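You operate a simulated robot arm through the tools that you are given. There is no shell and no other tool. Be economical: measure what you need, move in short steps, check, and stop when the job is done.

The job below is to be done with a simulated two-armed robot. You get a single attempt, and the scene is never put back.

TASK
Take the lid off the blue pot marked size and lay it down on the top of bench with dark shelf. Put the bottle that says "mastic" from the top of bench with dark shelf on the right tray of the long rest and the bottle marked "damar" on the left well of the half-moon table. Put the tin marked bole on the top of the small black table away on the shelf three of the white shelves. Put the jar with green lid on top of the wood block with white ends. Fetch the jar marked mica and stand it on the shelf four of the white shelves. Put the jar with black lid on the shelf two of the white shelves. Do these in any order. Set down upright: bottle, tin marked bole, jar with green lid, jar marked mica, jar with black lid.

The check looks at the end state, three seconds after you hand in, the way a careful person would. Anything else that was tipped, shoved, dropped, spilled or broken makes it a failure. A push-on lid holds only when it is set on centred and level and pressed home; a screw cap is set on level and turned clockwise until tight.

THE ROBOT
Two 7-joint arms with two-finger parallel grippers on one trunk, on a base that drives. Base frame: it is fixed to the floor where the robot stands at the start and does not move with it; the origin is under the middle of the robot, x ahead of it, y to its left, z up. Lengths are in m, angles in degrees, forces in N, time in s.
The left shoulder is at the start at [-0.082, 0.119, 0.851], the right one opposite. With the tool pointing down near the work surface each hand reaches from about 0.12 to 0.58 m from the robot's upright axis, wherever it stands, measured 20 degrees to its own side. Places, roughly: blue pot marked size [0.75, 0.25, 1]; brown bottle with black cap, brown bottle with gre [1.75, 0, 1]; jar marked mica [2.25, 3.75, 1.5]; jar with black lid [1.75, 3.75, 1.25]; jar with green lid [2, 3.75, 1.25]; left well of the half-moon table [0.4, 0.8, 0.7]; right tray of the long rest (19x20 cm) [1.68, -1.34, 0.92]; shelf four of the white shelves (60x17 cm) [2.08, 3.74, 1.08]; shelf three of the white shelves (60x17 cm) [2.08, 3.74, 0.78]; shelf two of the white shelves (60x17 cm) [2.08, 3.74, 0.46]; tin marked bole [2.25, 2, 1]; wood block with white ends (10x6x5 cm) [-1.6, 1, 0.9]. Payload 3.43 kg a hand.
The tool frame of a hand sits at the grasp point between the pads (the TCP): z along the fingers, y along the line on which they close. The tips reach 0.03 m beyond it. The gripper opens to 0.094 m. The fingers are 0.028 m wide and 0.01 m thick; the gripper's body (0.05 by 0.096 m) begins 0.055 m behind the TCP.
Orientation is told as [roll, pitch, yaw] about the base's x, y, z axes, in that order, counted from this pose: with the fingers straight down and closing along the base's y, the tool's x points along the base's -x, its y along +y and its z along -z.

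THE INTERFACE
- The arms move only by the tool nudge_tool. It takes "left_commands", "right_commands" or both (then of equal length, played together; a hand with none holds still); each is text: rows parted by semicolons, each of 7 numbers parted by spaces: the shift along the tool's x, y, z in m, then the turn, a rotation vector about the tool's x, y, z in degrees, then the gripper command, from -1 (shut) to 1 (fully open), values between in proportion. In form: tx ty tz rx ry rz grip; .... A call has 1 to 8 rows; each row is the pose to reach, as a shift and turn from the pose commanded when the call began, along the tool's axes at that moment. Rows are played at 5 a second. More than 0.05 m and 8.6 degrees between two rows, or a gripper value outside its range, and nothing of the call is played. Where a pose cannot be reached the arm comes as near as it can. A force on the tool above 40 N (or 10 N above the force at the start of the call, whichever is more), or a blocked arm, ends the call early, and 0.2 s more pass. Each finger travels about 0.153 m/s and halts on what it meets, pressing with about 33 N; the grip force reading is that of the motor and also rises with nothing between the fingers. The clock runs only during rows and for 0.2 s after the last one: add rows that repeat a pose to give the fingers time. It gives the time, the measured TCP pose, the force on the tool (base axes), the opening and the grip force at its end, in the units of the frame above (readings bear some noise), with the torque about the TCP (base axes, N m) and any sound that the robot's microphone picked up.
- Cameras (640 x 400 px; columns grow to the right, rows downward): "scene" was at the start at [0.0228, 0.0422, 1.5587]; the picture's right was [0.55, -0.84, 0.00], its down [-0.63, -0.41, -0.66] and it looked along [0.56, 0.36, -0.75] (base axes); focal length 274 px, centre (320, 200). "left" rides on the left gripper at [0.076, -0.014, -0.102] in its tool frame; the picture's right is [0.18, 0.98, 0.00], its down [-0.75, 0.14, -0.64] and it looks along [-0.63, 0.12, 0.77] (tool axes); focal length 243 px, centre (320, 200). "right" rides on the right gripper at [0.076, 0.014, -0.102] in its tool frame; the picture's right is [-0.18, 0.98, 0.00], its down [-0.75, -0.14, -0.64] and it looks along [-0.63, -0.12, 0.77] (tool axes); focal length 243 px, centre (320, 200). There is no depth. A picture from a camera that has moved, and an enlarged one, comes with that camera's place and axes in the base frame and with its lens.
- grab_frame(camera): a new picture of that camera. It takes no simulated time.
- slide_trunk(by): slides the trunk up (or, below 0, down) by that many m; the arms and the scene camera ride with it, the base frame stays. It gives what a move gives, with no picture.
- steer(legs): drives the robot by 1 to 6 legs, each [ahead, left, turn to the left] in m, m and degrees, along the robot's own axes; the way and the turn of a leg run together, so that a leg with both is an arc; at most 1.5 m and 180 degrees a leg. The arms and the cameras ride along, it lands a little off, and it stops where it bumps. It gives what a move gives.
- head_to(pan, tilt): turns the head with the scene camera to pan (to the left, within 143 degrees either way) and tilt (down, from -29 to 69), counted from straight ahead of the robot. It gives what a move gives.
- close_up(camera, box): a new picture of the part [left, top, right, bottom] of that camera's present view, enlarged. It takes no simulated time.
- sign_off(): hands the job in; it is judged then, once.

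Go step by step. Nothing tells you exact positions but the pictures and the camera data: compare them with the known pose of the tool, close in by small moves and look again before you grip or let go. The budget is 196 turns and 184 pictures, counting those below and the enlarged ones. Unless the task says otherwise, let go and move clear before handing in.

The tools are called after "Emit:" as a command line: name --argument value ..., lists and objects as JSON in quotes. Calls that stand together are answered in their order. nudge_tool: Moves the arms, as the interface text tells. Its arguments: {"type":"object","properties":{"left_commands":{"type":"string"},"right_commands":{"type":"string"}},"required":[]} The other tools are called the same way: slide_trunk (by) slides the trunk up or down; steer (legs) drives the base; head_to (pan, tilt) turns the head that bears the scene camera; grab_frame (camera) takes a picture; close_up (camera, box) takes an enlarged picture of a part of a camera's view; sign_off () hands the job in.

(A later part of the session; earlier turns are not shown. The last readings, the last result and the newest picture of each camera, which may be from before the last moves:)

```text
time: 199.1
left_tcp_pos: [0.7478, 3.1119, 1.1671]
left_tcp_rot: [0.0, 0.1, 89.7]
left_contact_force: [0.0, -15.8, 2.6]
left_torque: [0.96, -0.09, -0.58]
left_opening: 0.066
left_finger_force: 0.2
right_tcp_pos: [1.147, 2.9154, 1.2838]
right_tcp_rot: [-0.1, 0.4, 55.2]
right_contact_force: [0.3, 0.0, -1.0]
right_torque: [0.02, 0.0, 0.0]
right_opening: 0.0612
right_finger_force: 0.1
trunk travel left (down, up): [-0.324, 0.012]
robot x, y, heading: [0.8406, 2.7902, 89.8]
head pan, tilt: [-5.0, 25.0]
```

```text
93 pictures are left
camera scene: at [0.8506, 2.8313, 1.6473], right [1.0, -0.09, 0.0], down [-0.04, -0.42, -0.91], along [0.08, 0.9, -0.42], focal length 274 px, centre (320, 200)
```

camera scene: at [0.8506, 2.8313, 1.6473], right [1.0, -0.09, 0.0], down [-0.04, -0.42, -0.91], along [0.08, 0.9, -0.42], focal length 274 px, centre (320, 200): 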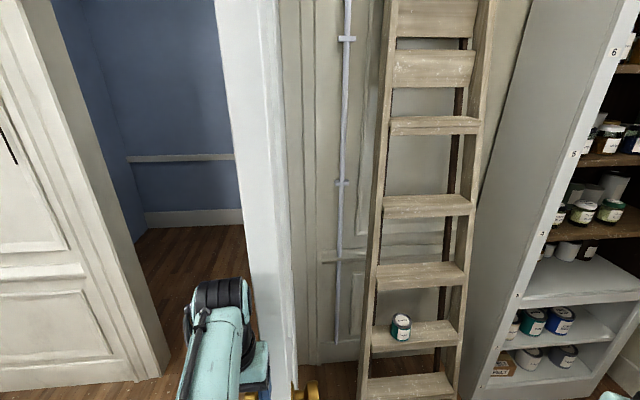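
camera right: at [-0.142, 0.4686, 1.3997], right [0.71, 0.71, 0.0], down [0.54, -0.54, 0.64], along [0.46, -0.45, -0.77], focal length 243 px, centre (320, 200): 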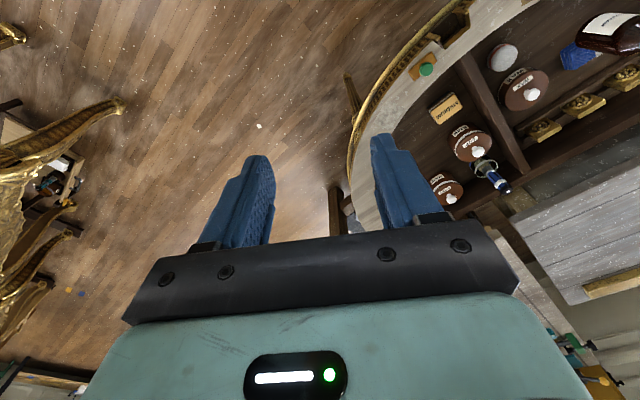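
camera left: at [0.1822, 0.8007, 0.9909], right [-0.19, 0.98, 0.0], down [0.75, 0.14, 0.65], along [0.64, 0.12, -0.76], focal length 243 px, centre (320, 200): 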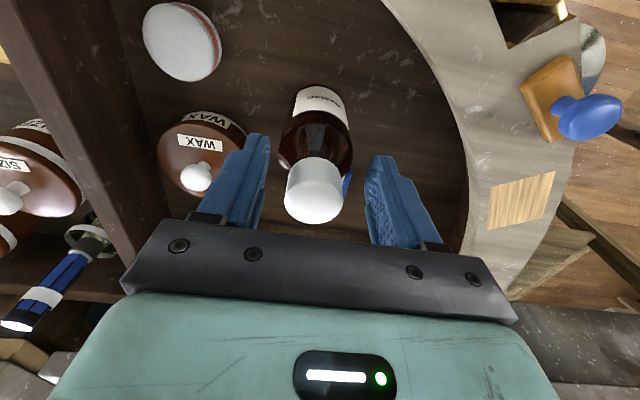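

The left hand touches the door; I pull it back, then strafe.

Emit:
nudge_tool --left_commands "0.04 0 -0.02 0 0 0 0.4; 0.08 0 -0.04 0 0 0 0.4; 0.12 0 -0.06 0 0 0 0.4; 0.16 0 -0.08 0 0 0 0.4; 0.18 0 -0.1 0 0 0 0.4"

Emit:
steer --legs '[[-0.1, 0, 0], [0, -0.6, 0], [0.2, -0.5, 0]]'

Emit:
head_to --pan -5 --tilt 25

Emit:
grab_frame --camera "scene"

```text
time: 200.3
left_tcp_pos: [0.7442, 2.9347, 1.2667]
left_tcp_rot: [0.1, 0.0, 89.7]
left_contact_force: [0.3, -0.2, 0.5]
left_torque: [0.0, -0.01, -0.02]
left_opening: 0.0655
left_finger_force: 0.1
right_tcp_pos: [1.1479, 2.9191, 1.2835]
right_tcp_rot: [0.0, 0.5, 55.3]
right_contact_force: [-0.8, 0.5, 1.1]
right_torque: [-0.02, -0.01, 0.01]
right_opening: 0.0611
right_finger_force: 0.1
trunk travel left (down, up): [-0.324, 0.012]
robot x, y, heading: [0.8417, 2.7895, 89.6]
head pan, tilt: [-5.0, 25.0]
```

```text
time: 211.2
left_tcp_pos: [1.8374, 3.0275, 1.2655]
left_tcp_rot: [0.1, 0.1, 89.2]
left_contact_force: [-0.2, 0.2, 0.8]
left_torque: [0.01, 0.03, 0.04]
left_opening: 0.066
left_finger_force: 0.1
right_tcp_pos: [2.2391, 3.0109, 1.2832]
right_tcp_rot: [0.0, 0.5, 54.8]
right_contact_force: [0.3, -0.3, -0.7]
right_torque: [-0.01, -0.01, -0.04]
right_opening: 0.0611
right_finger_force: 0.0
trunk travel left (down, up): [-0.324, 0.012]
robot x, y, heading: [1.9313, 2.883, 89.4]
head pan, tilt: [-5.0, 25.0]
```

```text
time: 211.8
left_tcp_pos: [1.8371, 3.0294, 1.2675]
left_tcp_rot: [0.0, 0.0, 89.1]
left_contact_force: [0.2, 0.1, -0.3]
left_torque: [-0.03, 0.04, 0.01]
left_opening: 0.066
left_finger_force: 0.0
right_tcp_pos: [2.2382, 3.0089, 1.2829]
right_tcp_rot: [0.0, 0.5, 54.9]
right_contact_force: [-0.6, 0.0, 0.1]
right_torque: [-0.01, -0.04, -0.01]
right_opening: 0.0611
right_finger_force: 0.1
trunk travel left (down, up): [-0.324, 0.012]
robot x, y, heading: [1.9312, 2.8843, 89.3]
head pan, tilt: [-5.0, 25.0]
```

```text
92 pictures are left
camera scene: at [1.9416, 2.9278, 1.6473], right [1.0, -0.1, 0.0], down [-0.04, -0.42, -0.91], along [0.09, 0.9, -0.42], focal length 274 px, centre (320, 200)
```

scene: 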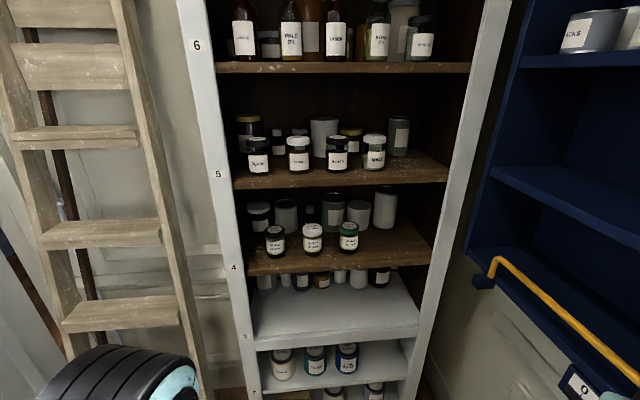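

I'm in front of the shelves, marked 2–6. Zoom on shelves 4 and 5.

Emit:
close_up --camera "scene" --box '[225, 100, 455, 280]'

Emit:
close_up --camera "scene" --box '[225, 230, 455, 400]'

```text
2.22 times, centred on (340, 190) of scene
camera zoom: at [1.9416, 2.9278, 1.6473], right [1.0, -0.1, 0.0], down [-0.04, -0.42, -0.91], along [0.09, 0.9, -0.42], focal length 610 px, centre (276, 222)
```

zoom: 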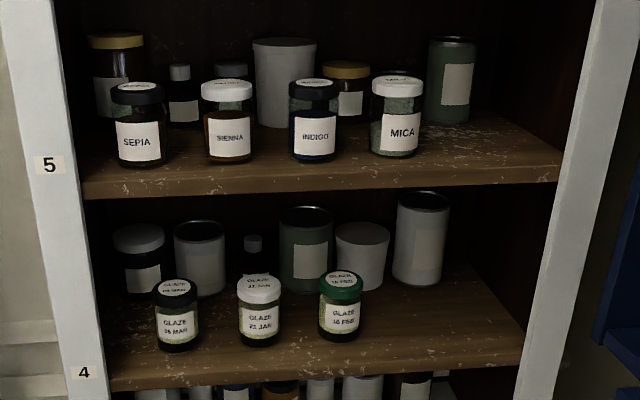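

```text
2.35 times, centred on (340, 315) of scene
camera zoom: at [1.9416, 2.9278, 1.6473], right [1.0, -0.1, 0.0], down [-0.04, -0.42, -0.91], along [0.09, 0.9, -0.42], focal length 646 px, centre (273, -71)
```

zoom: 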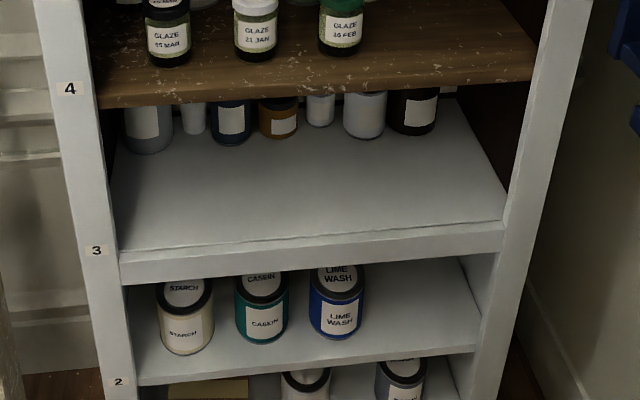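

MICA is on shelf 5 (right), the glaze jars with black and green lids on shelf 4. I'll tilt the left gripper to ~65° forward for a shelf approach, starting with the black-lid jar.

Emit:
nudge_tool --left_commands "-0.031 0 0.008 0 -8.1 0 0.8; -0.062 0 0.016 0 -16.2 0 0.8; -0.093 0 0.024 0 -24.3 0 0.8; -0.124 0 0.032 0 -32.4 0 0.8; -0.155 0 0.04 0 -40.5 0 0.8; -0.186 0 0.048 0 -48.6 0 0.8; -0.217 0 0.056 0 -56.7 0 0.8; -0.248 0 0.064 0 -65 0 0.8"

Emit:
head_to --pan 0 --tilt 35

Emit:
grab_frame --camera "scene"

```text
time: 213.6
left_tcp_pos: [1.84, 3.277, 1.2035]
left_tcp_rot: [0.3, -64.8, 88.9]
left_contact_force: [1.0, 0.5, 0.5]
left_torque: [-0.01, 0.0, 0.04]
left_opening: 0.0846
left_finger_force: 0.1
right_tcp_pos: [2.2399, 3.0112, 1.2829]
right_tcp_rot: [0.0, 0.7, 54.8]
right_contact_force: [-0.2, 0.0, 0.5]
right_torque: [0.0, 0.05, -0.01]
right_opening: 0.061
right_finger_force: 0.0
trunk travel left (down, up): [-0.324, 0.012]
robot x, y, heading: [1.9364, 2.8797, 89.3]
head pan, tilt: [-5.0, 25.0]
```

```text
time: 214.3
left_tcp_pos: [1.8396, 3.2775, 1.2039]
left_tcp_rot: [0.1, -64.9, 89.1]
left_contact_force: [-0.4, -0.3, 0.8]
left_torque: [-0.01, 0.02, 0.0]
left_opening: 0.0845
left_finger_force: 0.0
right_tcp_pos: [2.2383, 3.0098, 1.2827]
right_tcp_rot: [0.0, 0.4, 54.7]
right_contact_force: [0.1, 0.6, 0.9]
right_torque: [-0.03, -0.01, 0.01]
right_opening: 0.0608
right_finger_force: 0.0
trunk travel left (down, up): [-0.324, 0.012]
robot x, y, heading: [1.9321, 2.8847, 89.3]
head pan, tilt: [0.0, 35.0]
```

```text
89 pictures are left
camera scene: at [1.9333, 2.924, 1.6315], right [1.0, -0.01, 0.0], down [-0.01, -0.57, -0.82], along [0.01, 0.82, -0.57], focal length 274 px, centre (320, 200)
```

scene: 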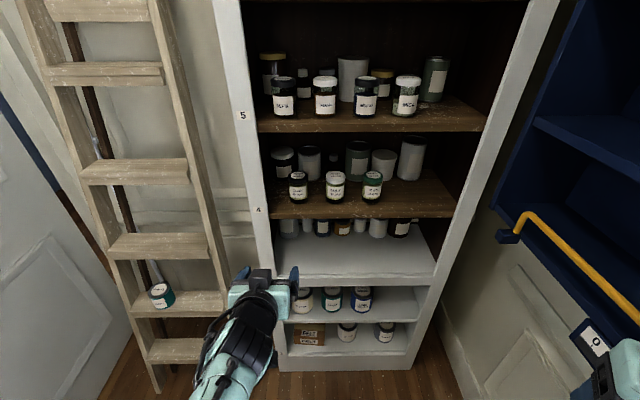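

Drive in 0.25 m, then lower and align with the black-lid jar at (1.866, 3.72).

Emit:
steer --legs '[[0.25, 0, 0.6]]'

Emit:
nudge_tool --left_commands "0.016 -0.013 0.035 0 0 0 0.8; 0.033 -0.025 0.07 0 0 0 0.8; 0.033 -0.025 0.07 0 0 0 0.8"

Emit:
grab_frame --camera "left"

Emit:
close_up --camera "scene" --box '[220, 120, 420, 300]'

```text
time: 216.1
left_tcp_pos: [1.8393, 3.5194, 1.203]
left_tcp_rot: [0.1, -65.0, 89.6]
left_contact_force: [-0.1, -0.1, -0.9]
left_torque: [-0.03, 0.01, -0.02]
left_opening: 0.0844
left_finger_force: 0.1
right_tcp_pos: [2.2404, 3.2552, 1.2829]
right_tcp_rot: [-0.1, 0.6, 55.2]
right_contact_force: [1.0, 1.1, 0.5]
right_torque: [0.02, 0.0, 0.0]
right_opening: 0.0611
right_finger_force: 0.1
trunk travel left (down, up): [-0.324, 0.012]
robot x, y, heading: [1.9365, 3.1281, 89.7]
head pan, tilt: [0.0, 35.0]
```

```text
time: 216.9
left_tcp_pos: [1.8637, 3.5701, 1.1435]
left_tcp_rot: [-3.2, -64.9, 92.2]
left_contact_force: [-0.5, -0.5, 0.2]
left_torque: [0.01, -0.04, 0.0]
left_opening: 0.0846
left_finger_force: 0.0
right_tcp_pos: [2.2412, 3.2552, 1.2835]
right_tcp_rot: [-0.1, 0.6, 55.2]
right_contact_force: [0.6, -0.9, -0.1]
right_torque: [-0.01, 0.0, -0.01]
right_opening: 0.0609
right_finger_force: 0.1
trunk travel left (down, up): [-0.324, 0.012]
robot x, y, heading: [1.9365, 3.1235, 89.5]
head pan, tilt: [0.0, 35.0]
```

```text
88 pictures are left
camera left: at [1.878, 3.444, 1.1185], right [-0.98, -0.07, -0.19], down [-0.17, -0.26, 0.95], along [-0.11, 0.96, 0.24], focal length 243 px, centre (320, 200)
```

left: 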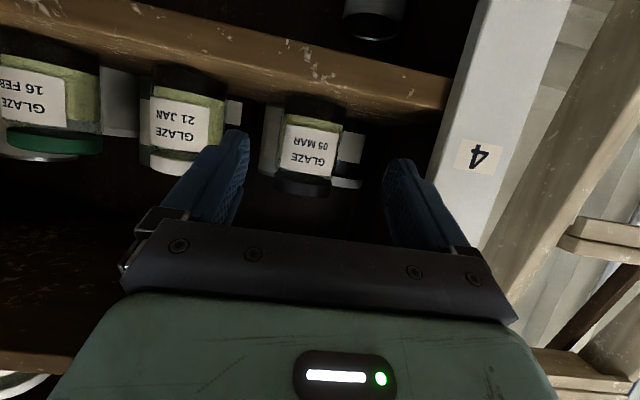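

```text
2.22 times, centred on (320, 210) of scene
camera zoom: at [1.9351, 3.1678, 1.6315], right [1.0, -0.01, 0.0], down [0.0, -0.57, -0.82], along [0.0, 0.82, -0.57], focal length 610 px, centre (320, 178)
```

zoom: 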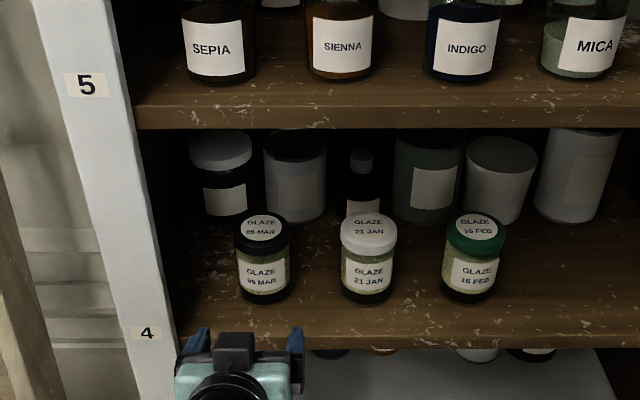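

Well aligned. Advance 13.5 cm around the black-lid jar.

Emit:
nudge_tool --left_commands "-0.019 -0.001 0.041 0 0 0 0.8; -0.038 -0.003 0.082 0 0 0 0.8; -0.057 -0.004 0.122 0 0 0 0.8; -0.057 -0.004 0.122 0 0 0 0.8"

Emit:
grab_frame --camera "left"

Emit:
close_up --camera "scene" --box '[260, 170, 380, 260]'

```text
time: 217.9
left_tcp_pos: [1.8695, 3.7037, 1.1435]
left_tcp_rot: [0.2, -65.0, 89.4]
left_contact_force: [0.2, 0.0, 0.3]
left_torque: [0.0, -0.03, 0.02]
left_opening: 0.0847
left_finger_force: 0.2
right_tcp_pos: [2.2401, 3.2563, 1.2833]
right_tcp_rot: [-0.1, 0.5, 55.2]
right_contact_force: [0.8, -0.2, -0.9]
right_torque: [0.0, -0.03, -0.02]
right_opening: 0.0608
right_finger_force: 0.1
trunk travel left (down, up): [-0.324, 0.012]
robot x, y, heading: [1.9372, 3.1268, 89.5]
head pan, tilt: [0.0, 35.0]
```

```text
86 pictures are left
camera left: at [1.8832, 3.5776, 1.1179], right [-0.98, -0.07, -0.17], down [-0.14, -0.26, 0.95], along [-0.11, 0.96, 0.25], focal length 243 px, centre (320, 200)
```

left: 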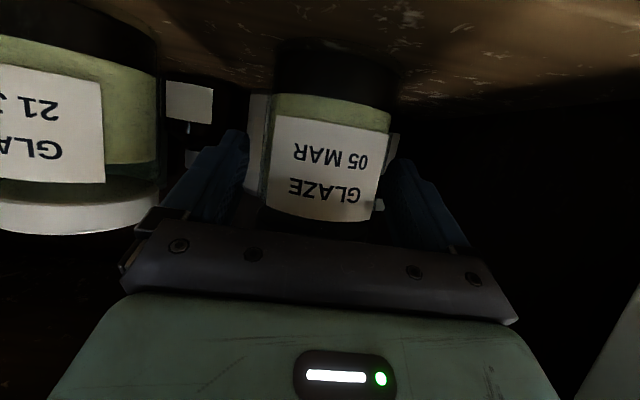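

```text
4.44 times, centred on (320, 215) of scene
camera zoom: at [1.9354, 3.1677, 1.6315], right [1.0, -0.01, 0.0], down [0.0, -0.57, -0.82], along [0.0, 0.82, -0.57], focal length 1220 px, centre (320, 133)
```

zoom: 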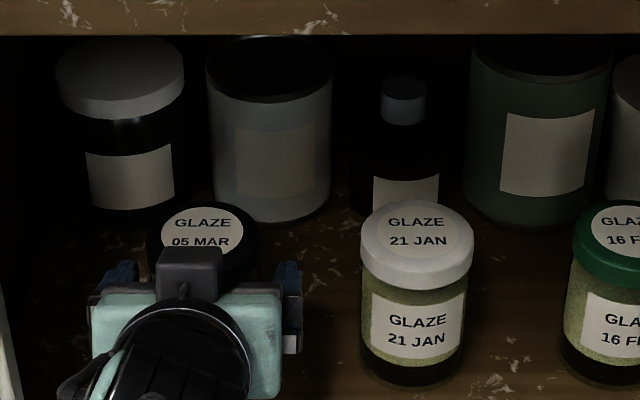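

Fingers straddle the jar. Grip, lift 4 cm, and retreat.

Emit:
nudge_tool --left_commands "0 0 0 0 0 0 -1; 0 0 0 0 0 0 -1; 0 0 0 0 0 0 -1; -0.018 0 -0.0085 0 0 0 -1; -0.036 0 -0.017 0 0 0 -1; -0.036 0 -0.017 0 0 0 -1"

Emit:
close_up --camera "scene" --box '[260, 170, 380, 260]'

```text
time: 219.3
left_tcp_pos: [1.8696, 3.7049, 1.1835]
left_tcp_rot: [0.1, -64.9, 89.5]
left_contact_force: [-0.2, 0.3, -3.6]
left_torque: [-0.04, -0.02, -0.02]
left_opening: 0.0694
left_finger_force: 32.8
right_tcp_pos: [2.2396, 3.2563, 1.2835]
right_tcp_rot: [0.0, 0.4, 55.2]
right_contact_force: [0.9, 0.2, -0.5]
right_torque: [0.04, 0.0, 0.04]
right_opening: 0.061
right_finger_force: 0.0
trunk travel left (down, up): [-0.324, 0.012]
robot x, y, heading: [1.9339, 3.1271, 89.6]
head pan, tilt: [0.0, 35.0]
```

```text
4.44 times, centred on (320, 215) of scene
camera zoom: at [1.9353, 3.1691, 1.6315], right [1.0, -0.01, 0.0], down [0.0, -0.57, -0.82], along [0.0, 0.82, -0.57], focal length 1220 px, centre (320, 133)
```

zoom: 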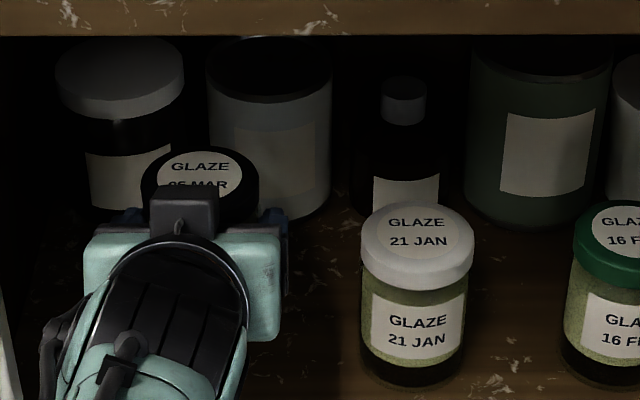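

The jar (69 mm) is held. Retreat 0.22 m, lower the trunk, and shift right for shelf two.

Emit:
nudge_tool --left_commands "0.02 0 -0.043 0 0 0 -1; 0.04 0 -0.086 0 0 0 -1; 0.06 0 -0.129 0 0 0 -1; 0.08 0 -0.172 0 0 0 -1; 0.093 0 -0.2 0 0 0 -1"

Emit:
slide_trunk --by -0.32

Emit:
steer --legs '[[-0.05, -0.2, 0]]'

Emit:
grab_frame --camera "scene"

```text
time: 220.5
left_tcp_pos: [1.8679, 3.4816, 1.1847]
left_tcp_rot: [0.2, -65.0, 89.4]
left_contact_force: [-0.6, -0.3, -4.5]
left_torque: [-0.03, -0.02, 0.0]
left_opening: 0.0693
left_finger_force: 32.5
right_tcp_pos: [2.2411, 3.2555, 1.2839]
right_tcp_rot: [0.0, 0.5, 55.2]
right_contact_force: [0.5, -0.1, 0.5]
right_torque: [0.0, 0.01, 0.04]
right_opening: 0.061
right_finger_force: 0.1
trunk travel left (down, up): [-0.324, 0.012]
robot x, y, heading: [1.9352, 3.127, 89.7]
head pan, tilt: [0.0, 35.0]
```

```text
time: 223.7
left_tcp_pos: [1.8651, 3.4844, 0.8641]
left_tcp_rot: [0.1, -64.9, 89.5]
left_contact_force: [0.4, 0.1, -4.1]
left_torque: [-0.05, 0.05, 0.01]
left_opening: 0.0696
left_finger_force: 32.8
right_tcp_pos: [2.2408, 3.2561, 0.9626]
right_tcp_rot: [0.0, 0.5, 55.1]
right_contact_force: [-0.1, -0.5, 0.7]
right_torque: [-0.01, 0.02, 0.0]
right_opening: 0.0611
right_finger_force: 0.2
trunk travel left (down, up): [-0.004, 0.332]
robot x, y, heading: [1.9331, 3.125, 89.7]
head pan, tilt: [0.0, 35.0]
```

```text
time: 225.8
left_tcp_pos: [2.0414, 3.4391, 0.8626]
left_tcp_rot: [0.2, -64.8, 89.5]
left_contact_force: [-0.1, -0.3, -3.1]
left_torque: [-0.05, 0.0, 0.01]
left_opening: 0.0691
left_finger_force: 33.4
right_tcp_pos: [2.4075, 3.2119, 0.9647]
right_tcp_rot: [0.3, 0.7, 56.1]
right_contact_force: [-4.9, -1.6, 0.3]
right_torque: [0.1, -0.5, -0.06]
right_opening: 0.0612
right_finger_force: 0.0
trunk travel left (down, up): [-0.004, 0.332]
robot x, y, heading: [2.1086, 3.0784, 89.8]
head pan, tilt: [0.0, 35.0]
stopped in leg 1: the robot was blocked; the commanded pose is now the measured one
```

```text
83 pictures are left
camera scene: at [2.1088, 3.1741, 1.3037], right [1.0, 0.0, 0.0], down [0.0, -0.57, -0.82], along [0.0, 0.82, -0.57], focal length 274 px, centre (320, 200)
```

scene: 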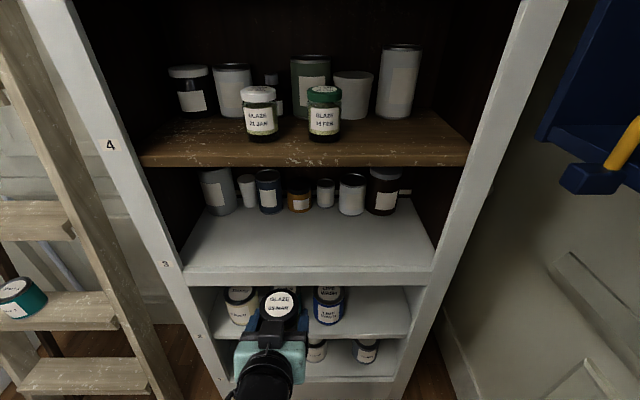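

The right hand brushed the blue cabinet's rail; I pull it inward, and lower the left hand with the jar in front of shelf two.

Emit:
nudge_tool --right_commands "0.02 0.03 0 0 0 0 0.3; 0.04 0.06 0 0 0 0 0.3; 0.067 0.1 0 0 0 0 0.3; 0.067 0.1 0 0 0 0 0.3"

Emit:
nudge_tool --left_commands "0.035 -0.029 0.016 0 0 0 -1; 0.07 -0.058 0.033 0 0 0 -1; 0.105 -0.088 0.049 0 0 0 -1; 0.14 -0.117 0.066 0 0 0 -1; 0.176 -0.146 0.082 0 0 0 -1; 0.211 -0.175 0.098 0 0 0 -1; 0.246 -0.205 0.115 0 0 0 -1; 0.281 -0.234 0.131 0 0 0 -1"

Emit:
head_to --pan 0 --tilt 45

Emit:
grab_frame --camera "scene"

```text
time: 226.8
left_tcp_pos: [2.0411, 3.4406, 0.864]
left_tcp_rot: [0.2, -65.0, 89.5]
left_contact_force: [0.6, 1.0, -3.8]
left_torque: [-0.09, 0.02, 0.03]
left_opening: 0.0691
left_finger_force: 33.1
right_tcp_pos: [2.2875, 3.2119, 0.9656]
right_tcp_rot: [0.2, 0.9, 56.1]
right_contact_force: [0.1, 0.3, 0.1]
right_torque: [-0.02, 0.01, 0.01]
right_opening: 0.061
right_finger_force: 0.2
trunk travel left (down, up): [-0.004, 0.332]
robot x, y, heading: [2.1089, 3.0826, 89.9]
head pan, tilt: [0.0, 35.0]
```

```text
time: 227.4
left_tcp_pos: [2.1261, 3.4258, 0.795]
left_tcp_rot: [-25.1, -59.5, 106.4]
left_contact_force: [-0.2, -0.5, -3.5]
left_torque: [-0.05, 0.0, 0.0]
left_opening: 0.0695
left_finger_force: 32.7
right_tcp_pos: [2.2876, 3.212, 0.9651]
right_tcp_rot: [0.4, 0.9, 56.0]
right_contact_force: [-0.3, -0.3, 1.2]
right_torque: [0.03, 0.0, 0.02]
right_opening: 0.0612
right_finger_force: 0.0
trunk travel left (down, up): [-0.004, 0.332]
robot x, y, heading: [2.1075, 3.0799, 89.7]
head pan, tilt: [0.0, 35.0]
stopped in row 3 (left hand): the arm was blocked; the commanded pose is now the measured one
```

```text
time: 228.2
left_tcp_pos: [2.1274, 3.4269, 0.7954]
left_tcp_rot: [-25.2, -59.5, 106.5]
left_contact_force: [-1.2, -1.3, -3.1]
left_torque: [-0.05, 0.0, -0.01]
left_opening: 0.0693
left_finger_force: 32.9
right_tcp_pos: [2.2881, 3.2123, 0.9659]
right_tcp_rot: [0.3, 0.8, 56.0]
right_contact_force: [0.0, 0.3, -0.3]
right_torque: [0.01, 0.0, 0.01]
right_opening: 0.0612
right_finger_force: 0.0
trunk travel left (down, up): [-0.004, 0.332]
robot x, y, heading: [2.1059, 3.0816, 89.7]
head pan, tilt: [0.0, 45.0]
```

```text
82 pictures are left
camera scene: at [2.1094, 3.1676, 1.2889], right [1.0, 0.0, 0.0], down [0.0, -0.71, -0.71], along [0.0, 0.71, -0.71], focal length 274 px, centre (320, 200)
```

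scene: 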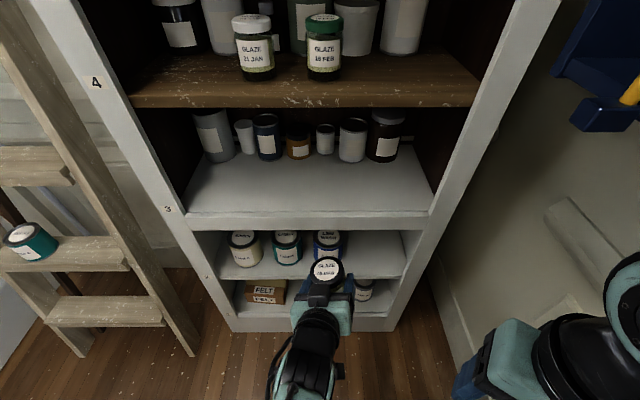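

The left wrist hit its limits reaching across. I'll turn the robot ~28° right so the left arm faces the free right end of shelf two, then level the wrist.

Emit:
steer --legs '[[0, 0.06, 0], [0, 0, -28]]'

Emit:
nudge_tool --left_commands "0 0 0 -7 -1.4 0 -1; 0 0 0 -14 -2.8 0 -1; 0 0 0 -21 -4.1 0 -1; 0 0 0 -28.2 -5.5 -0.5 -1; 0 0 0 -28.2 -5.5 -0.5 -1"

Emit:
head_to --pan 28 --tilt 50

Emit:
grab_frame --camera "scene"

```text
time: 230.8
left_tcp_pos: [2.2265, 3.3779, 0.7958]
left_tcp_rot: [-25.3, -59.5, 78.8]
left_contact_force: [-0.5, 0.8, -3.3]
left_torque: [-0.05, 0.04, -0.03]
left_opening: 0.0692
left_finger_force: 32.5
right_tcp_pos: [2.2668, 3.1151, 0.9654]
right_tcp_rot: [0.2, 0.8, 28.3]
right_contact_force: [0.0, 0.0, -0.1]
right_torque: [-0.02, -0.05, 0.02]
right_opening: 0.0609
right_finger_force: 0.1
trunk travel left (down, up): [-0.004, 0.332]
robot x, y, heading: [2.046, 3.0817, 62.0]
head pan, tilt: [0.0, 45.0]
```

```text
time: 231.3
left_tcp_pos: [2.2207, 3.3739, 0.7828]
left_tcp_rot: [-31.9, -48.8, 90.3]
left_contact_force: [-0.2, 0.3, -3.5]
left_torque: [-0.02, 0.05, 0.03]
left_opening: 0.069
left_finger_force: 32.3
right_tcp_pos: [2.2674, 3.1143, 0.9653]
right_tcp_rot: [0.2, 0.8, 28.2]
right_contact_force: [-0.4, -0.2, 0.2]
right_torque: [-0.05, -0.03, 0.03]
right_opening: 0.0611
right_finger_force: 0.0
trunk travel left (down, up): [-0.004, 0.332]
robot x, y, heading: [2.0446, 3.0846, 61.8]
head pan, tilt: [0.0, 45.0]
stopped in row 2 (left hand): the arm was blocked; the commanded pose is now the measured one
```

```text
time: 232.2
left_tcp_pos: [2.2201, 3.373, 0.7851]
left_tcp_rot: [-32.1, -48.9, 90.3]
left_contact_force: [0.8, -0.1, -3.1]
left_torque: [0.03, 0.03, -0.02]
left_opening: 0.0689
left_finger_force: 32.5
right_tcp_pos: [2.2678, 3.1145, 0.9659]
right_tcp_rot: [0.3, 0.8, 28.3]
right_contact_force: [0.4, -0.3, -0.3]
right_torque: [-0.02, 0.01, 0.0]
right_opening: 0.0611
right_finger_force: 0.0
trunk travel left (down, up): [-0.004, 0.332]
robot x, y, heading: [2.0464, 3.0826, 62.2]
head pan, tilt: [28.0, 50.0]
```

```text
81 pictures are left
camera scene: at [2.0512, 3.1629, 1.282], right [1.0, 0.0, 0.0], down [0.0, -0.77, -0.64], along [0.0, 0.64, -0.77], focal length 274 px, centre (320, 200)
```

scene: 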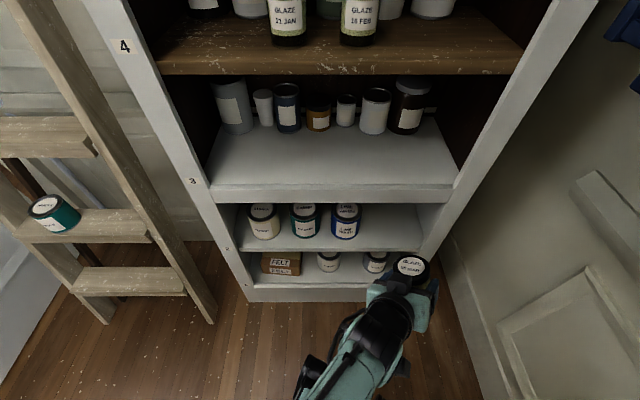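

The arm is folded too tightly. I back the base up 0.15 m and extend the hand forward while levelling the jar.

Emit:
steer --legs '[[-0.15, 0, 0]]'

Emit:
nudge_tool --left_commands "-0.026 0.013 0.028 -3 -2 1.5 -1; -0.052 0.025 0.056 -7 -4.3 3 -1; -0.078 0.038 0.083 -12 -7.3 5.2 -1; -0.104 0.05 0.111 -17 -10.4 7.5 -1; -0.131 0.063 0.139 -23.2 -14.2 10.2 -1; -0.131 0.063 0.139 -23.2 -14.2 10.2 -1"

Emit:
grab_frame --camera "scene"

```text
time: 233.6
left_tcp_pos: [2.1485, 3.2378, 0.7844]
left_tcp_rot: [-32.0, -49.1, 90.4]
left_contact_force: [-0.7, 0.0, -3.9]
left_torque: [0.01, 0.02, -0.05]
left_opening: 0.0692
left_finger_force: 33.5
right_tcp_pos: [2.1952, 2.9792, 0.9659]
right_tcp_rot: [0.3, 0.9, 28.3]
right_contact_force: [-0.2, -0.2, 0.1]
right_torque: [0.01, 0.02, -0.01]
right_opening: 0.0609
right_finger_force: 0.0
trunk travel left (down, up): [-0.004, 0.332]
robot x, y, heading: [1.9776, 2.9462, 62.0]
head pan, tilt: [28.0, 50.0]
```

```text
time: 234.2
left_tcp_pos: [2.1921, 3.2296, 0.816]
left_tcp_rot: [-35.4, -52.0, 86.7]
left_contact_force: [-0.6, -0.5, -2.9]
left_torque: [-0.02, 0.04, -0.01]
left_opening: 0.0694
left_finger_force: 32.9
right_tcp_pos: [2.1956, 2.9799, 0.9657]
right_tcp_rot: [0.4, 0.8, 28.3]
right_contact_force: [-0.5, 0.6, -0.5]
right_torque: [-0.03, -0.02, -0.03]
right_opening: 0.0609
right_finger_force: 0.0
trunk travel left (down, up): [-0.004, 0.332]
robot x, y, heading: [1.9759, 2.9494, 61.9]
head pan, tilt: [28.0, 50.0]
stopped in row 2 (left hand): the arm was blocked; the commanded pose is now the measured one
```

```text
80 pictures are left
camera scene: at [1.9796, 3.0283, 1.282], right [1.0, 0.0, 0.0], down [0.0, -0.77, -0.64], along [0.0, 0.64, -0.77], focal length 274 px, centre (320, 200)
```

scene: 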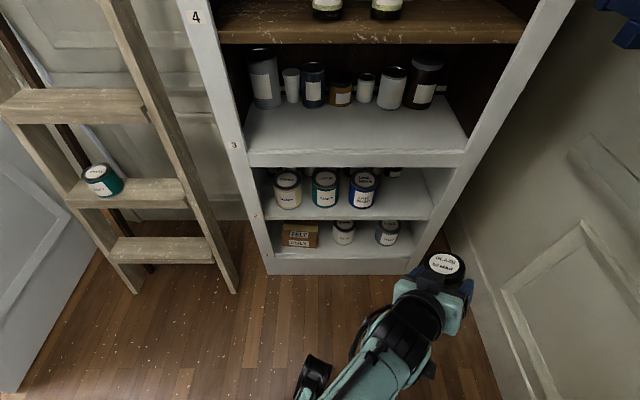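

Likely the left forearm is blocked by the right hand, which I tucked inward. I move the right hand outward and up.

Emit:
nudge_tool --right_commands "-0.02 -0.03 0 0 0 0 0.3; -0.04 -0.06 0 0 0 0 0.3; -0.055 -0.085 -0.03 0 0 0 0.3; -0.055 -0.085 -0.08 0 0 0 0.3; -0.055 -0.085 -0.13 0 0 0 0.3; -0.055 -0.085 -0.18 0 0 0 0.3; -0.055 -0.085 -0.22 0 0 0 0.3"

Emit:
head_to --pan -10 --tilt 65

Emit:
grab_frame --camera "scene"

```text
time: 235.8
left_tcp_pos: [2.1937, 3.2291, 0.8165]
left_tcp_rot: [-35.6, -52.3, 86.8]
left_contact_force: [-1.1, 0.4, -3.6]
left_torque: [-0.02, 0.04, 0.0]
left_opening: 0.0692
left_finger_force: 32.9
right_tcp_pos: [2.2848, 2.93, 0.9979]
right_tcp_rot: [0.5, 1.1, 28.2]
right_contact_force: [0.2, -0.5, 0.0]
right_torque: [-0.03, -0.01, 0.0]
right_opening: 0.061
right_finger_force: 0.1
right hand out of reach, approached as far as the arm can: row 4, 5, 6, 7
trunk travel left (down, up): [-0.004, 0.332]
robot x, y, heading: [1.9754, 2.9439, 62.1]
head pan, tilt: [28.0, 50.0]
```

```text
time: 236.8
left_tcp_pos: [2.1943, 3.2287, 0.8173]
left_tcp_rot: [-35.6, -52.1, 86.8]
left_contact_force: [0.2, 0.3, -4.1]
left_torque: [-0.01, 0.0, 0.01]
left_opening: 0.0689
left_finger_force: 33.5
right_tcp_pos: [2.284, 2.9299, 0.9976]
right_tcp_rot: [0.5, 1.0, 28.2]
right_contact_force: [0.2, 0.1, 0.1]
right_torque: [0.02, 0.03, 0.06]
right_opening: 0.0609
right_finger_force: 0.1
trunk travel left (down, up): [-0.004, 0.332]
robot x, y, heading: [1.975, 2.947, 62.1]
head pan, tilt: [-10.0, 65.0]
```

```text
79 pictures are left
camera scene: at [2.017, 2.9991, 1.2639], right [0.79, -0.61, 0.0], down [-0.56, -0.71, -0.42], along [0.26, 0.33, -0.91], focal length 274 px, centre (320, 200)
```

scene: 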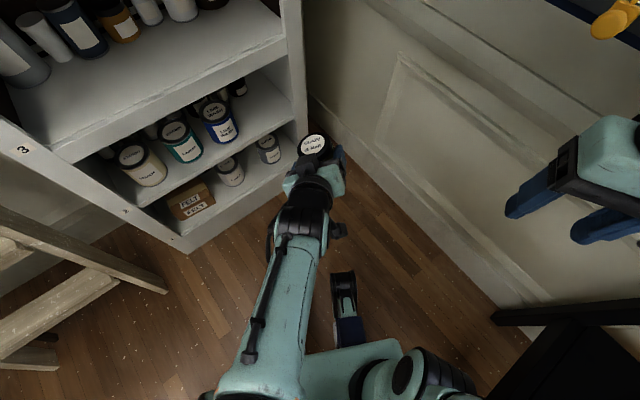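

The left arm looks folded under itself; I extend it outward and slightly up without turning first.

Emit:
nudge_tool --left_commands "-0.03 -0.002 0.024 0 0 0 -1; -0.061 -0.004 0.049 0 0 0 -1; -0.091 -0.005 0.073 0 0 0 -1; -0.1215 -0.007 0.097 0 0 0 -1; -0.1215 -0.007 0.097 0 0 0 -1"

```text
time: 237.2
left_tcp_pos: [2.2146, 3.2348, 0.8307]
left_tcp_rot: [-36.9, -52.2, 85.7]
left_contact_force: [0.5, 0.1, -3.3]
left_torque: [-0.04, 0.03, 0.01]
left_opening: 0.0691
left_finger_force: 32.6
right_tcp_pos: [2.2847, 2.9307, 0.9977]
right_tcp_rot: [0.5, 1.0, 28.2]
right_contact_force: [0.3, -0.2, -0.1]
right_torque: [-0.04, -0.02, 0.0]
right_opening: 0.0611
right_finger_force: 0.0
trunk travel left (down, up): [-0.004, 0.332]
robot x, y, heading: [1.979, 2.9447, 62.0]
head pan, tilt: [-10.0, 65.0]
stopped in row 1 (left hand): the force on the tool passed its limit at 49 N (the readings are from after the stop); the commanded pose is now the measured one
```

Emit:
grab_frame --camera "right"

Emit:
head_to --pan 40 --tilt 69

Emit:
grab_frame --camera "scene"

```text
78 pictures are left
camera right: at [2.2139, 2.9077, 1.1029], right [-0.3, 0.95, 0.01], down [0.74, 0.23, 0.63], along [0.6, 0.19, -0.78], focal length 243 px, centre (320, 200)
```

right: 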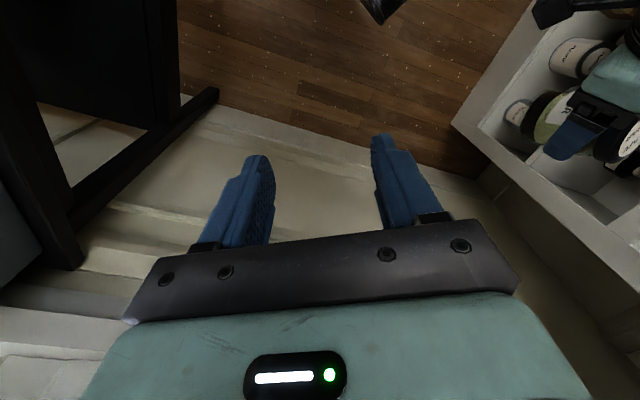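

```text
time: 238.4
left_tcp_pos: [2.2132, 3.2352, 0.8327]
left_tcp_rot: [-36.8, -52.1, 85.9]
left_contact_force: [-0.3, -0.6, -3.3]
left_torque: [-0.03, 0.04, -0.03]
left_opening: 0.069
left_finger_force: 32.6
right_tcp_pos: [2.2842, 2.9304, 0.9987]
right_tcp_rot: [0.5, 1.0, 28.2]
right_contact_force: [0.1, 0.6, -0.3]
right_torque: [-0.01, 0.01, 0.0]
right_opening: 0.0611
right_finger_force: 0.0
trunk travel left (down, up): [-0.004, 0.332]
robot x, y, heading: [1.9789, 2.9462, 61.8]
head pan, tilt: [40.0, 68.8]
```

```text
77 pictures are left
camera scene: at [1.9681, 3.0059, 1.26], right [0.98, 0.21, 0.0], down [0.19, -0.91, -0.36], along [-0.08, 0.35, -0.93], focal length 274 px, centre (320, 200)
```

scene: 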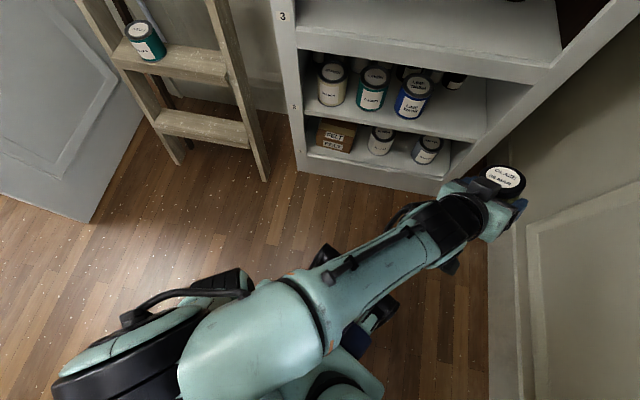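

The forearm crosses in front of my own base. I'll un-cross it: bring the hand back to the left of centre, square with the robot's heading, to enter shelf two along heading ≈62°.

Emit:
nudge_tool --left_commands "-0.017 0.025 -0.003 -3.3 -1.6 3.3 -1; -0.035 0.05 -0.006 -6.5 -3.3 6.7 -1; -0.052 0.074 -0.009 -9.8 -4.9 10 -1; -0.069 0.099 -0.012 -13 -6.6 13.4 -1; -0.0866 0.1237 -0.0144 -16.3 -8.2 16.7 -1; -0.0866 0.1237 -0.0144 -16.3 -8.2 16.7 -1"

Emit:
grab_frame --camera "scene"

```text
time: 239.8
left_tcp_pos: [2.1178, 3.3431, 0.8642]
left_tcp_rot: [-0.4, -65.4, 61.2]
left_contact_force: [0.4, 0.5, -3.3]
left_torque: [-0.07, 0.02, 0.02]
left_opening: 0.069
left_finger_force: 32.7
right_tcp_pos: [2.2853, 2.9292, 0.9983]
right_tcp_rot: [0.5, 1.0, 28.2]
right_contact_force: [-0.5, 0.1, -0.2]
right_torque: [0.0, 0.0, -0.01]
right_opening: 0.0611
right_finger_force: 0.0
trunk travel left (down, up): [-0.004, 0.332]
robot x, y, heading: [1.9758, 2.9474, 61.6]
head pan, tilt: [40.0, 68.8]
```

```text
76 pictures are left
camera scene: at [1.968, 3.0059, 1.26], right [0.98, 0.21, 0.0], down [0.19, -0.91, -0.36], along [-0.08, 0.35, -0.93], focal length 274 px, centre (320, 200)
```

scene: 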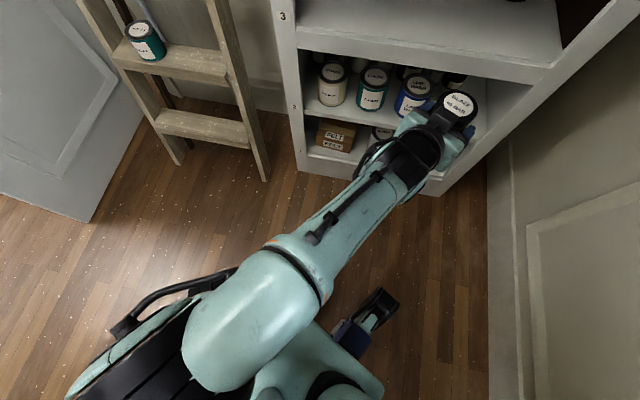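

Square and level now. Lower to shelf-two height while extending a little.

Emit:
nudge_tool --left_commands "0.03 0 0.026 0 0 0 -1; 0.06 0 0.052 0 0 0 -1; 0.095 0 0.08 0 0 0 -1; 0.13 0 0.108 0 0 0 -1; 0.165 0 0.136 0 0 0 -1; 0.2 0 0.165 0 0 0 -1; 0.23 0 0.193 0 0 0 -1; 0.23 0 0.193 0 0 0 -1"

Emit:
grab_frame --camera "scene"

```text
time: 241.6
left_tcp_pos: [2.1474, 3.4188, 0.5707]
left_tcp_rot: [2.0, -65.4, 60.0]
left_contact_force: [0.4, 0.1, -4.2]
left_torque: [-0.05, 0.02, 0.02]
left_opening: 0.0686
left_finger_force: 33.2
right_tcp_pos: [2.2844, 2.9295, 0.9984]
right_tcp_rot: [0.5, 1.0, 28.1]
right_contact_force: [-0.3, -0.4, 0.1]
right_torque: [0.02, 0.0, 0.0]
right_opening: 0.0612
right_finger_force: 0.0
trunk travel left (down, up): [-0.004, 0.332]
robot x, y, heading: [1.9774, 2.9492, 62.0]
head pan, tilt: [40.0, 68.8]
```

```text
75 pictures are left
camera scene: at [1.9679, 3.006, 1.26], right [0.98, 0.21, 0.0], down [0.19, -0.91, -0.36], along [-0.08, 0.35, -0.93], focal length 274 px, centre (320, 200)
```

scene: 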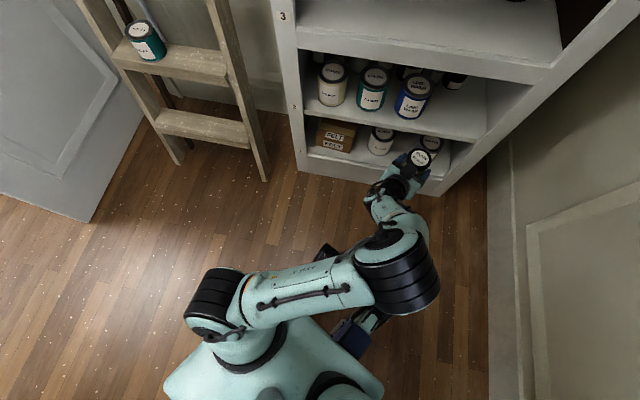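

Good pose. I tuck the right hand inward (to spare the rail), then drive in 0.3 m along the heading.

Emit:
nudge_tool --right_commands "0.044 0.024 -0.01 0 0 0 0.3; 0.088 0.048 -0.02 0 0 0 0.3; 0.132 0.071 -0.03 0 0 0 0.3; 0.132 0.071 -0.03 0 0 0 0.3"

Emit:
steer --legs '[[0.26, 0.02, 0]]'

Emit:
head_to --pan 28 --tilt 60

Emit:
grab_frame --camera "scene"

```text
refused: row 1 steps farther than a row can; nothing moved
```

```text
time: 243.5
left_tcp_pos: [2.2544, 3.6605, 0.5718]
left_tcp_rot: [2.1, -65.4, 59.8]
left_contact_force: [1.0, -0.1, -4.2]
left_torque: [-0.07, 0.02, -0.02]
left_opening: 0.0686
left_finger_force: 33.0
right_tcp_pos: [2.3916, 3.1736, 0.9971]
right_tcp_rot: [0.5, 1.1, 28.1]
right_contact_force: [0.6, 0.3, 0.7]
right_torque: [-0.03, 0.05, 0.03]
right_opening: 0.0609
right_finger_force: 0.0
trunk travel left (down, up): [-0.004, 0.332]
robot x, y, heading: [2.0857, 3.1906, 61.8]
head pan, tilt: [40.0, 68.8]
```

```text
time: 244.2
left_tcp_pos: [2.2527, 3.6621, 0.5719]
left_tcp_rot: [2.1, -65.4, 59.9]
left_contact_force: [0.2, 0.3, -3.1]
left_torque: [-0.11, 0.05, 0.02]
left_opening: 0.0685
left_finger_force: 33.2
right_tcp_pos: [2.3909, 3.1731, 0.9979]
right_tcp_rot: [0.5, 1.0, 28.2]
right_contact_force: [0.7, -0.5, -0.9]
right_torque: [-0.03, 0.01, 0.03]
right_opening: 0.0613
right_finger_force: 0.1
trunk travel left (down, up): [-0.004, 0.332]
robot x, y, heading: [2.0817, 3.1897, 62.0]
head pan, tilt: [28.0, 60.0]
```

```text
74 pictures are left
camera scene: at [2.0861, 3.2607, 1.2694], right [1.0, 0.0, 0.0], down [0.0, -0.87, -0.5], along [0.0, 0.5, -0.87], focal length 274 px, centre (320, 200)
```

scene: 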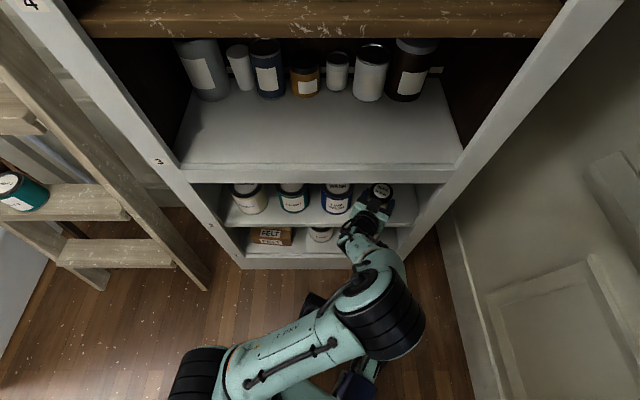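

No contact. The jar is between LIME WASH and the right wall; zoom to check.

Emit:
close_up --camera "scene" --box '[300, 150, 460, 280]'

Emit:
grab_frame --camera "left"

```text
3.08 times, centred on (380, 215) of scene
camera zoom: at [2.0861, 3.2607, 1.2694], right [1.0, 0.0, 0.0], down [0.0, -0.87, -0.5], along [0.0, 0.5, -0.87], focal length 845 px, centre (135, 154)
```

zoom: 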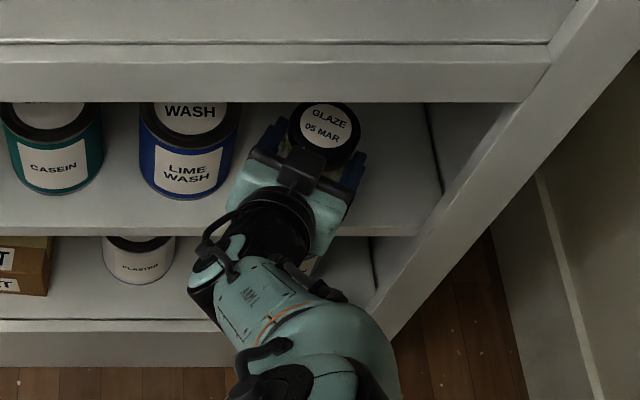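

```text
72 pictures are left
camera left: at [2.2068, 3.5442, 0.5444], right [-0.9, 0.4, -0.15], down [-0.24, -0.18, 0.95], along [0.35, 0.9, 0.26], focal length 243 px, centre (320, 200)
```

left: 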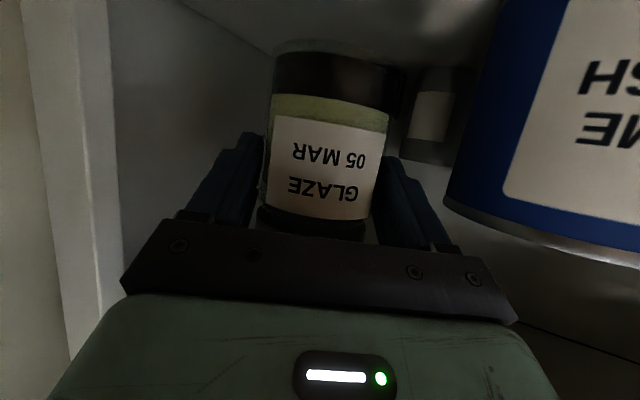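

Advance 6 cm and set down gently.

Emit:
nudge_tool --left_commands "-0.0125 0 0.027 0 0 0 -1; -0.025 0 0.0545 0 0 0 -1; -0.002 0 0.065 0 0 0 -1; 0.0115 0 0.071 0 0 0 -1; 0.016 0 0.073 0 0 0 -1; 0.0205 0 0.075 0 0 0 -1; 0.025 0 0.077 0 0 0 -1; 0.0295 0 0.0795 0 0 0 -1"

```text
time: 246.0
left_tcp_pos: [2.2821, 3.7156, 0.5154]
left_tcp_rot: [1.8, -65.9, 60.1]
left_contact_force: [-4.2, -3.2, 20.5]
left_torque: [0.09, -0.67, -0.05]
left_opening: 0.0679
left_finger_force: 33.6
right_tcp_pos: [2.3904, 3.1708, 0.9981]
right_tcp_rot: [0.6, 0.9, 28.2]
right_contact_force: [0.7, -1.0, 0.2]
right_torque: [-0.04, 0.03, 0.01]
right_opening: 0.061
right_finger_force: 0.1
trunk travel left (down, up): [-0.004, 0.332]
robot x, y, heading: [2.0796, 3.1894, 62.0]
head pan, tilt: [28.0, 60.0]
```

Contact (≈20 N upward). Ease up 2 mm, open, and withdraw straight back.

Emit:
nudge_tool --left_commands "-0.003 0 -0.0013 0 0 0 -1; -0.003 0 -0.0013 0 0 0 0.6; -0.003 0 -0.0013 0 0 0 0.85; -0.003 0 -0.0013 0 0 0 0.85; -0.003 0 -0.0013 0 0 0 0.85"

Emit:
grab_frame --camera "left"

```text
time: 247.2
left_tcp_pos: [2.2812, 3.7142, 0.5151]
left_tcp_rot: [2.0, -65.4, 59.8]
left_contact_force: [0.2, -0.7, 0.7]
left_torque: [0.0, -0.01, -0.01]
left_opening: 0.0871
left_finger_force: 0.1
right_tcp_pos: [2.3902, 3.1726, 0.9977]
right_tcp_rot: [0.5, 1.0, 28.1]
right_contact_force: [0.9, -0.1, 0.0]
right_torque: [0.0, 0.01, -0.02]
right_opening: 0.0612
right_finger_force: 0.0
trunk travel left (down, up): [-0.004, 0.332]
robot x, y, heading: [2.0845, 3.1924, 61.8]
head pan, tilt: [28.0, 60.0]
```

```text
71 pictures are left
camera left: at [2.2344, 3.5976, 0.488], right [-0.9, 0.4, -0.15], down [-0.24, -0.18, 0.95], along [0.35, 0.9, 0.26], focal length 243 px, centre (320, 200)
```

left: 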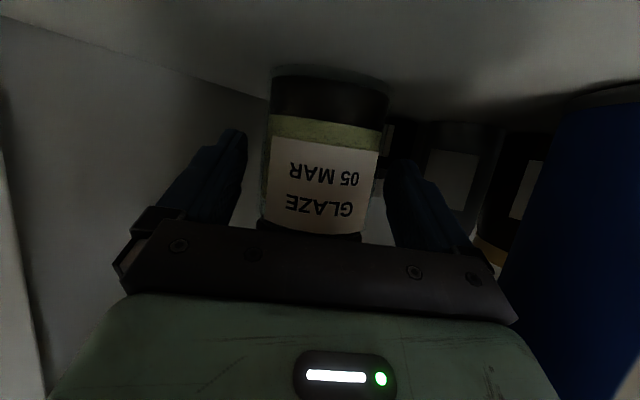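

Released, standing upright. Back the base out 0.3 m.

Emit:
steer --legs '[[-0.3, 0, 0]]'

Emit:
slide_trunk --by 0.33

Emit:
head_to --pan 20 --tilt 40

Emit:
grab_frame --camera "scene"

```text
time: 249.3
left_tcp_pos: [2.139, 3.4477, 0.5157]
left_tcp_rot: [2.1, -65.3, 59.7]
left_contact_force: [0.3, 0.2, 0.2]
left_torque: [0.0, -0.04, 0.0]
left_opening: 0.0869
left_finger_force: 0.1
right_tcp_pos: [2.2501, 2.9047, 0.9969]
right_tcp_rot: [0.5, 1.0, 28.2]
right_contact_force: [-0.2, -0.8, -0.6]
right_torque: [0.01, 0.01, 0.01]
right_opening: 0.0611
right_finger_force: 0.0
trunk travel left (down, up): [-0.004, 0.332]
robot x, y, heading: [1.9396, 2.9267, 62.1]
head pan, tilt: [28.0, 60.0]
```

```text
time: 252.5
left_tcp_pos: [2.1397, 3.4476, 0.8453]
left_tcp_rot: [2.1, -65.4, 59.6]
left_contact_force: [-0.1, -0.6, 0.4]
left_torque: [0.01, 0.01, 0.01]
left_opening: 0.0871
left_finger_force: 0.0
right_tcp_pos: [2.2482, 2.9056, 1.3269]
right_tcp_rot: [0.5, 0.7, 28.2]
right_contact_force: [0.1, -0.6, 0.0]
right_torque: [-0.01, 0.06, -0.02]
right_opening: 0.061
right_finger_force: 0.0
trunk travel left (down, up): [-0.334, 0.002]
robot x, y, heading: [1.9404, 2.9214, 62.3]
head pan, tilt: [28.0, 60.0]
```

```text
time: 253.3
left_tcp_pos: [2.1389, 3.4475, 0.8452]
left_tcp_rot: [2.2, -65.5, 59.8]
left_contact_force: [-0.1, 0.0, -0.6]
left_torque: [0.02, 0.01, -0.05]
left_opening: 0.0869
left_finger_force: 0.1
right_tcp_pos: [2.2501, 2.9069, 1.3281]
right_tcp_rot: [0.6, 0.8, 28.2]
right_contact_force: [0.0, -0.2, -0.6]
right_torque: [0.0, 0.01, 0.0]
right_opening: 0.0612
right_finger_force: 0.0
trunk travel left (down, up): [-0.334, 0.002]
robot x, y, heading: [1.9419, 2.9201, 62.1]
head pan, tilt: [20.0, 40.0]
```

```text
70 pictures are left
camera scene: at [1.9324, 2.9668, 1.633], right [0.99, -0.14, 0.0], down [-0.09, -0.64, -0.77], along [0.11, 0.76, -0.64], focal length 274 px, centre (320, 200)
```

scene: 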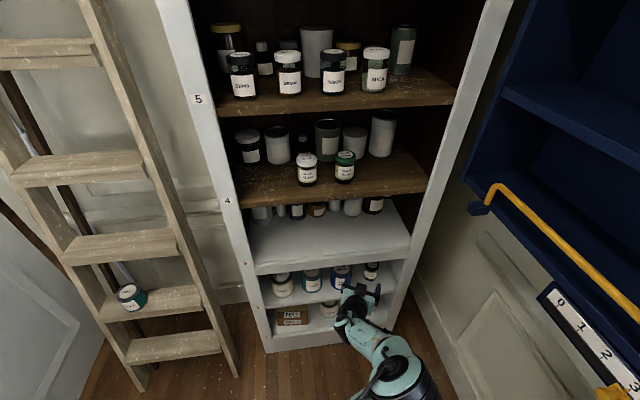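

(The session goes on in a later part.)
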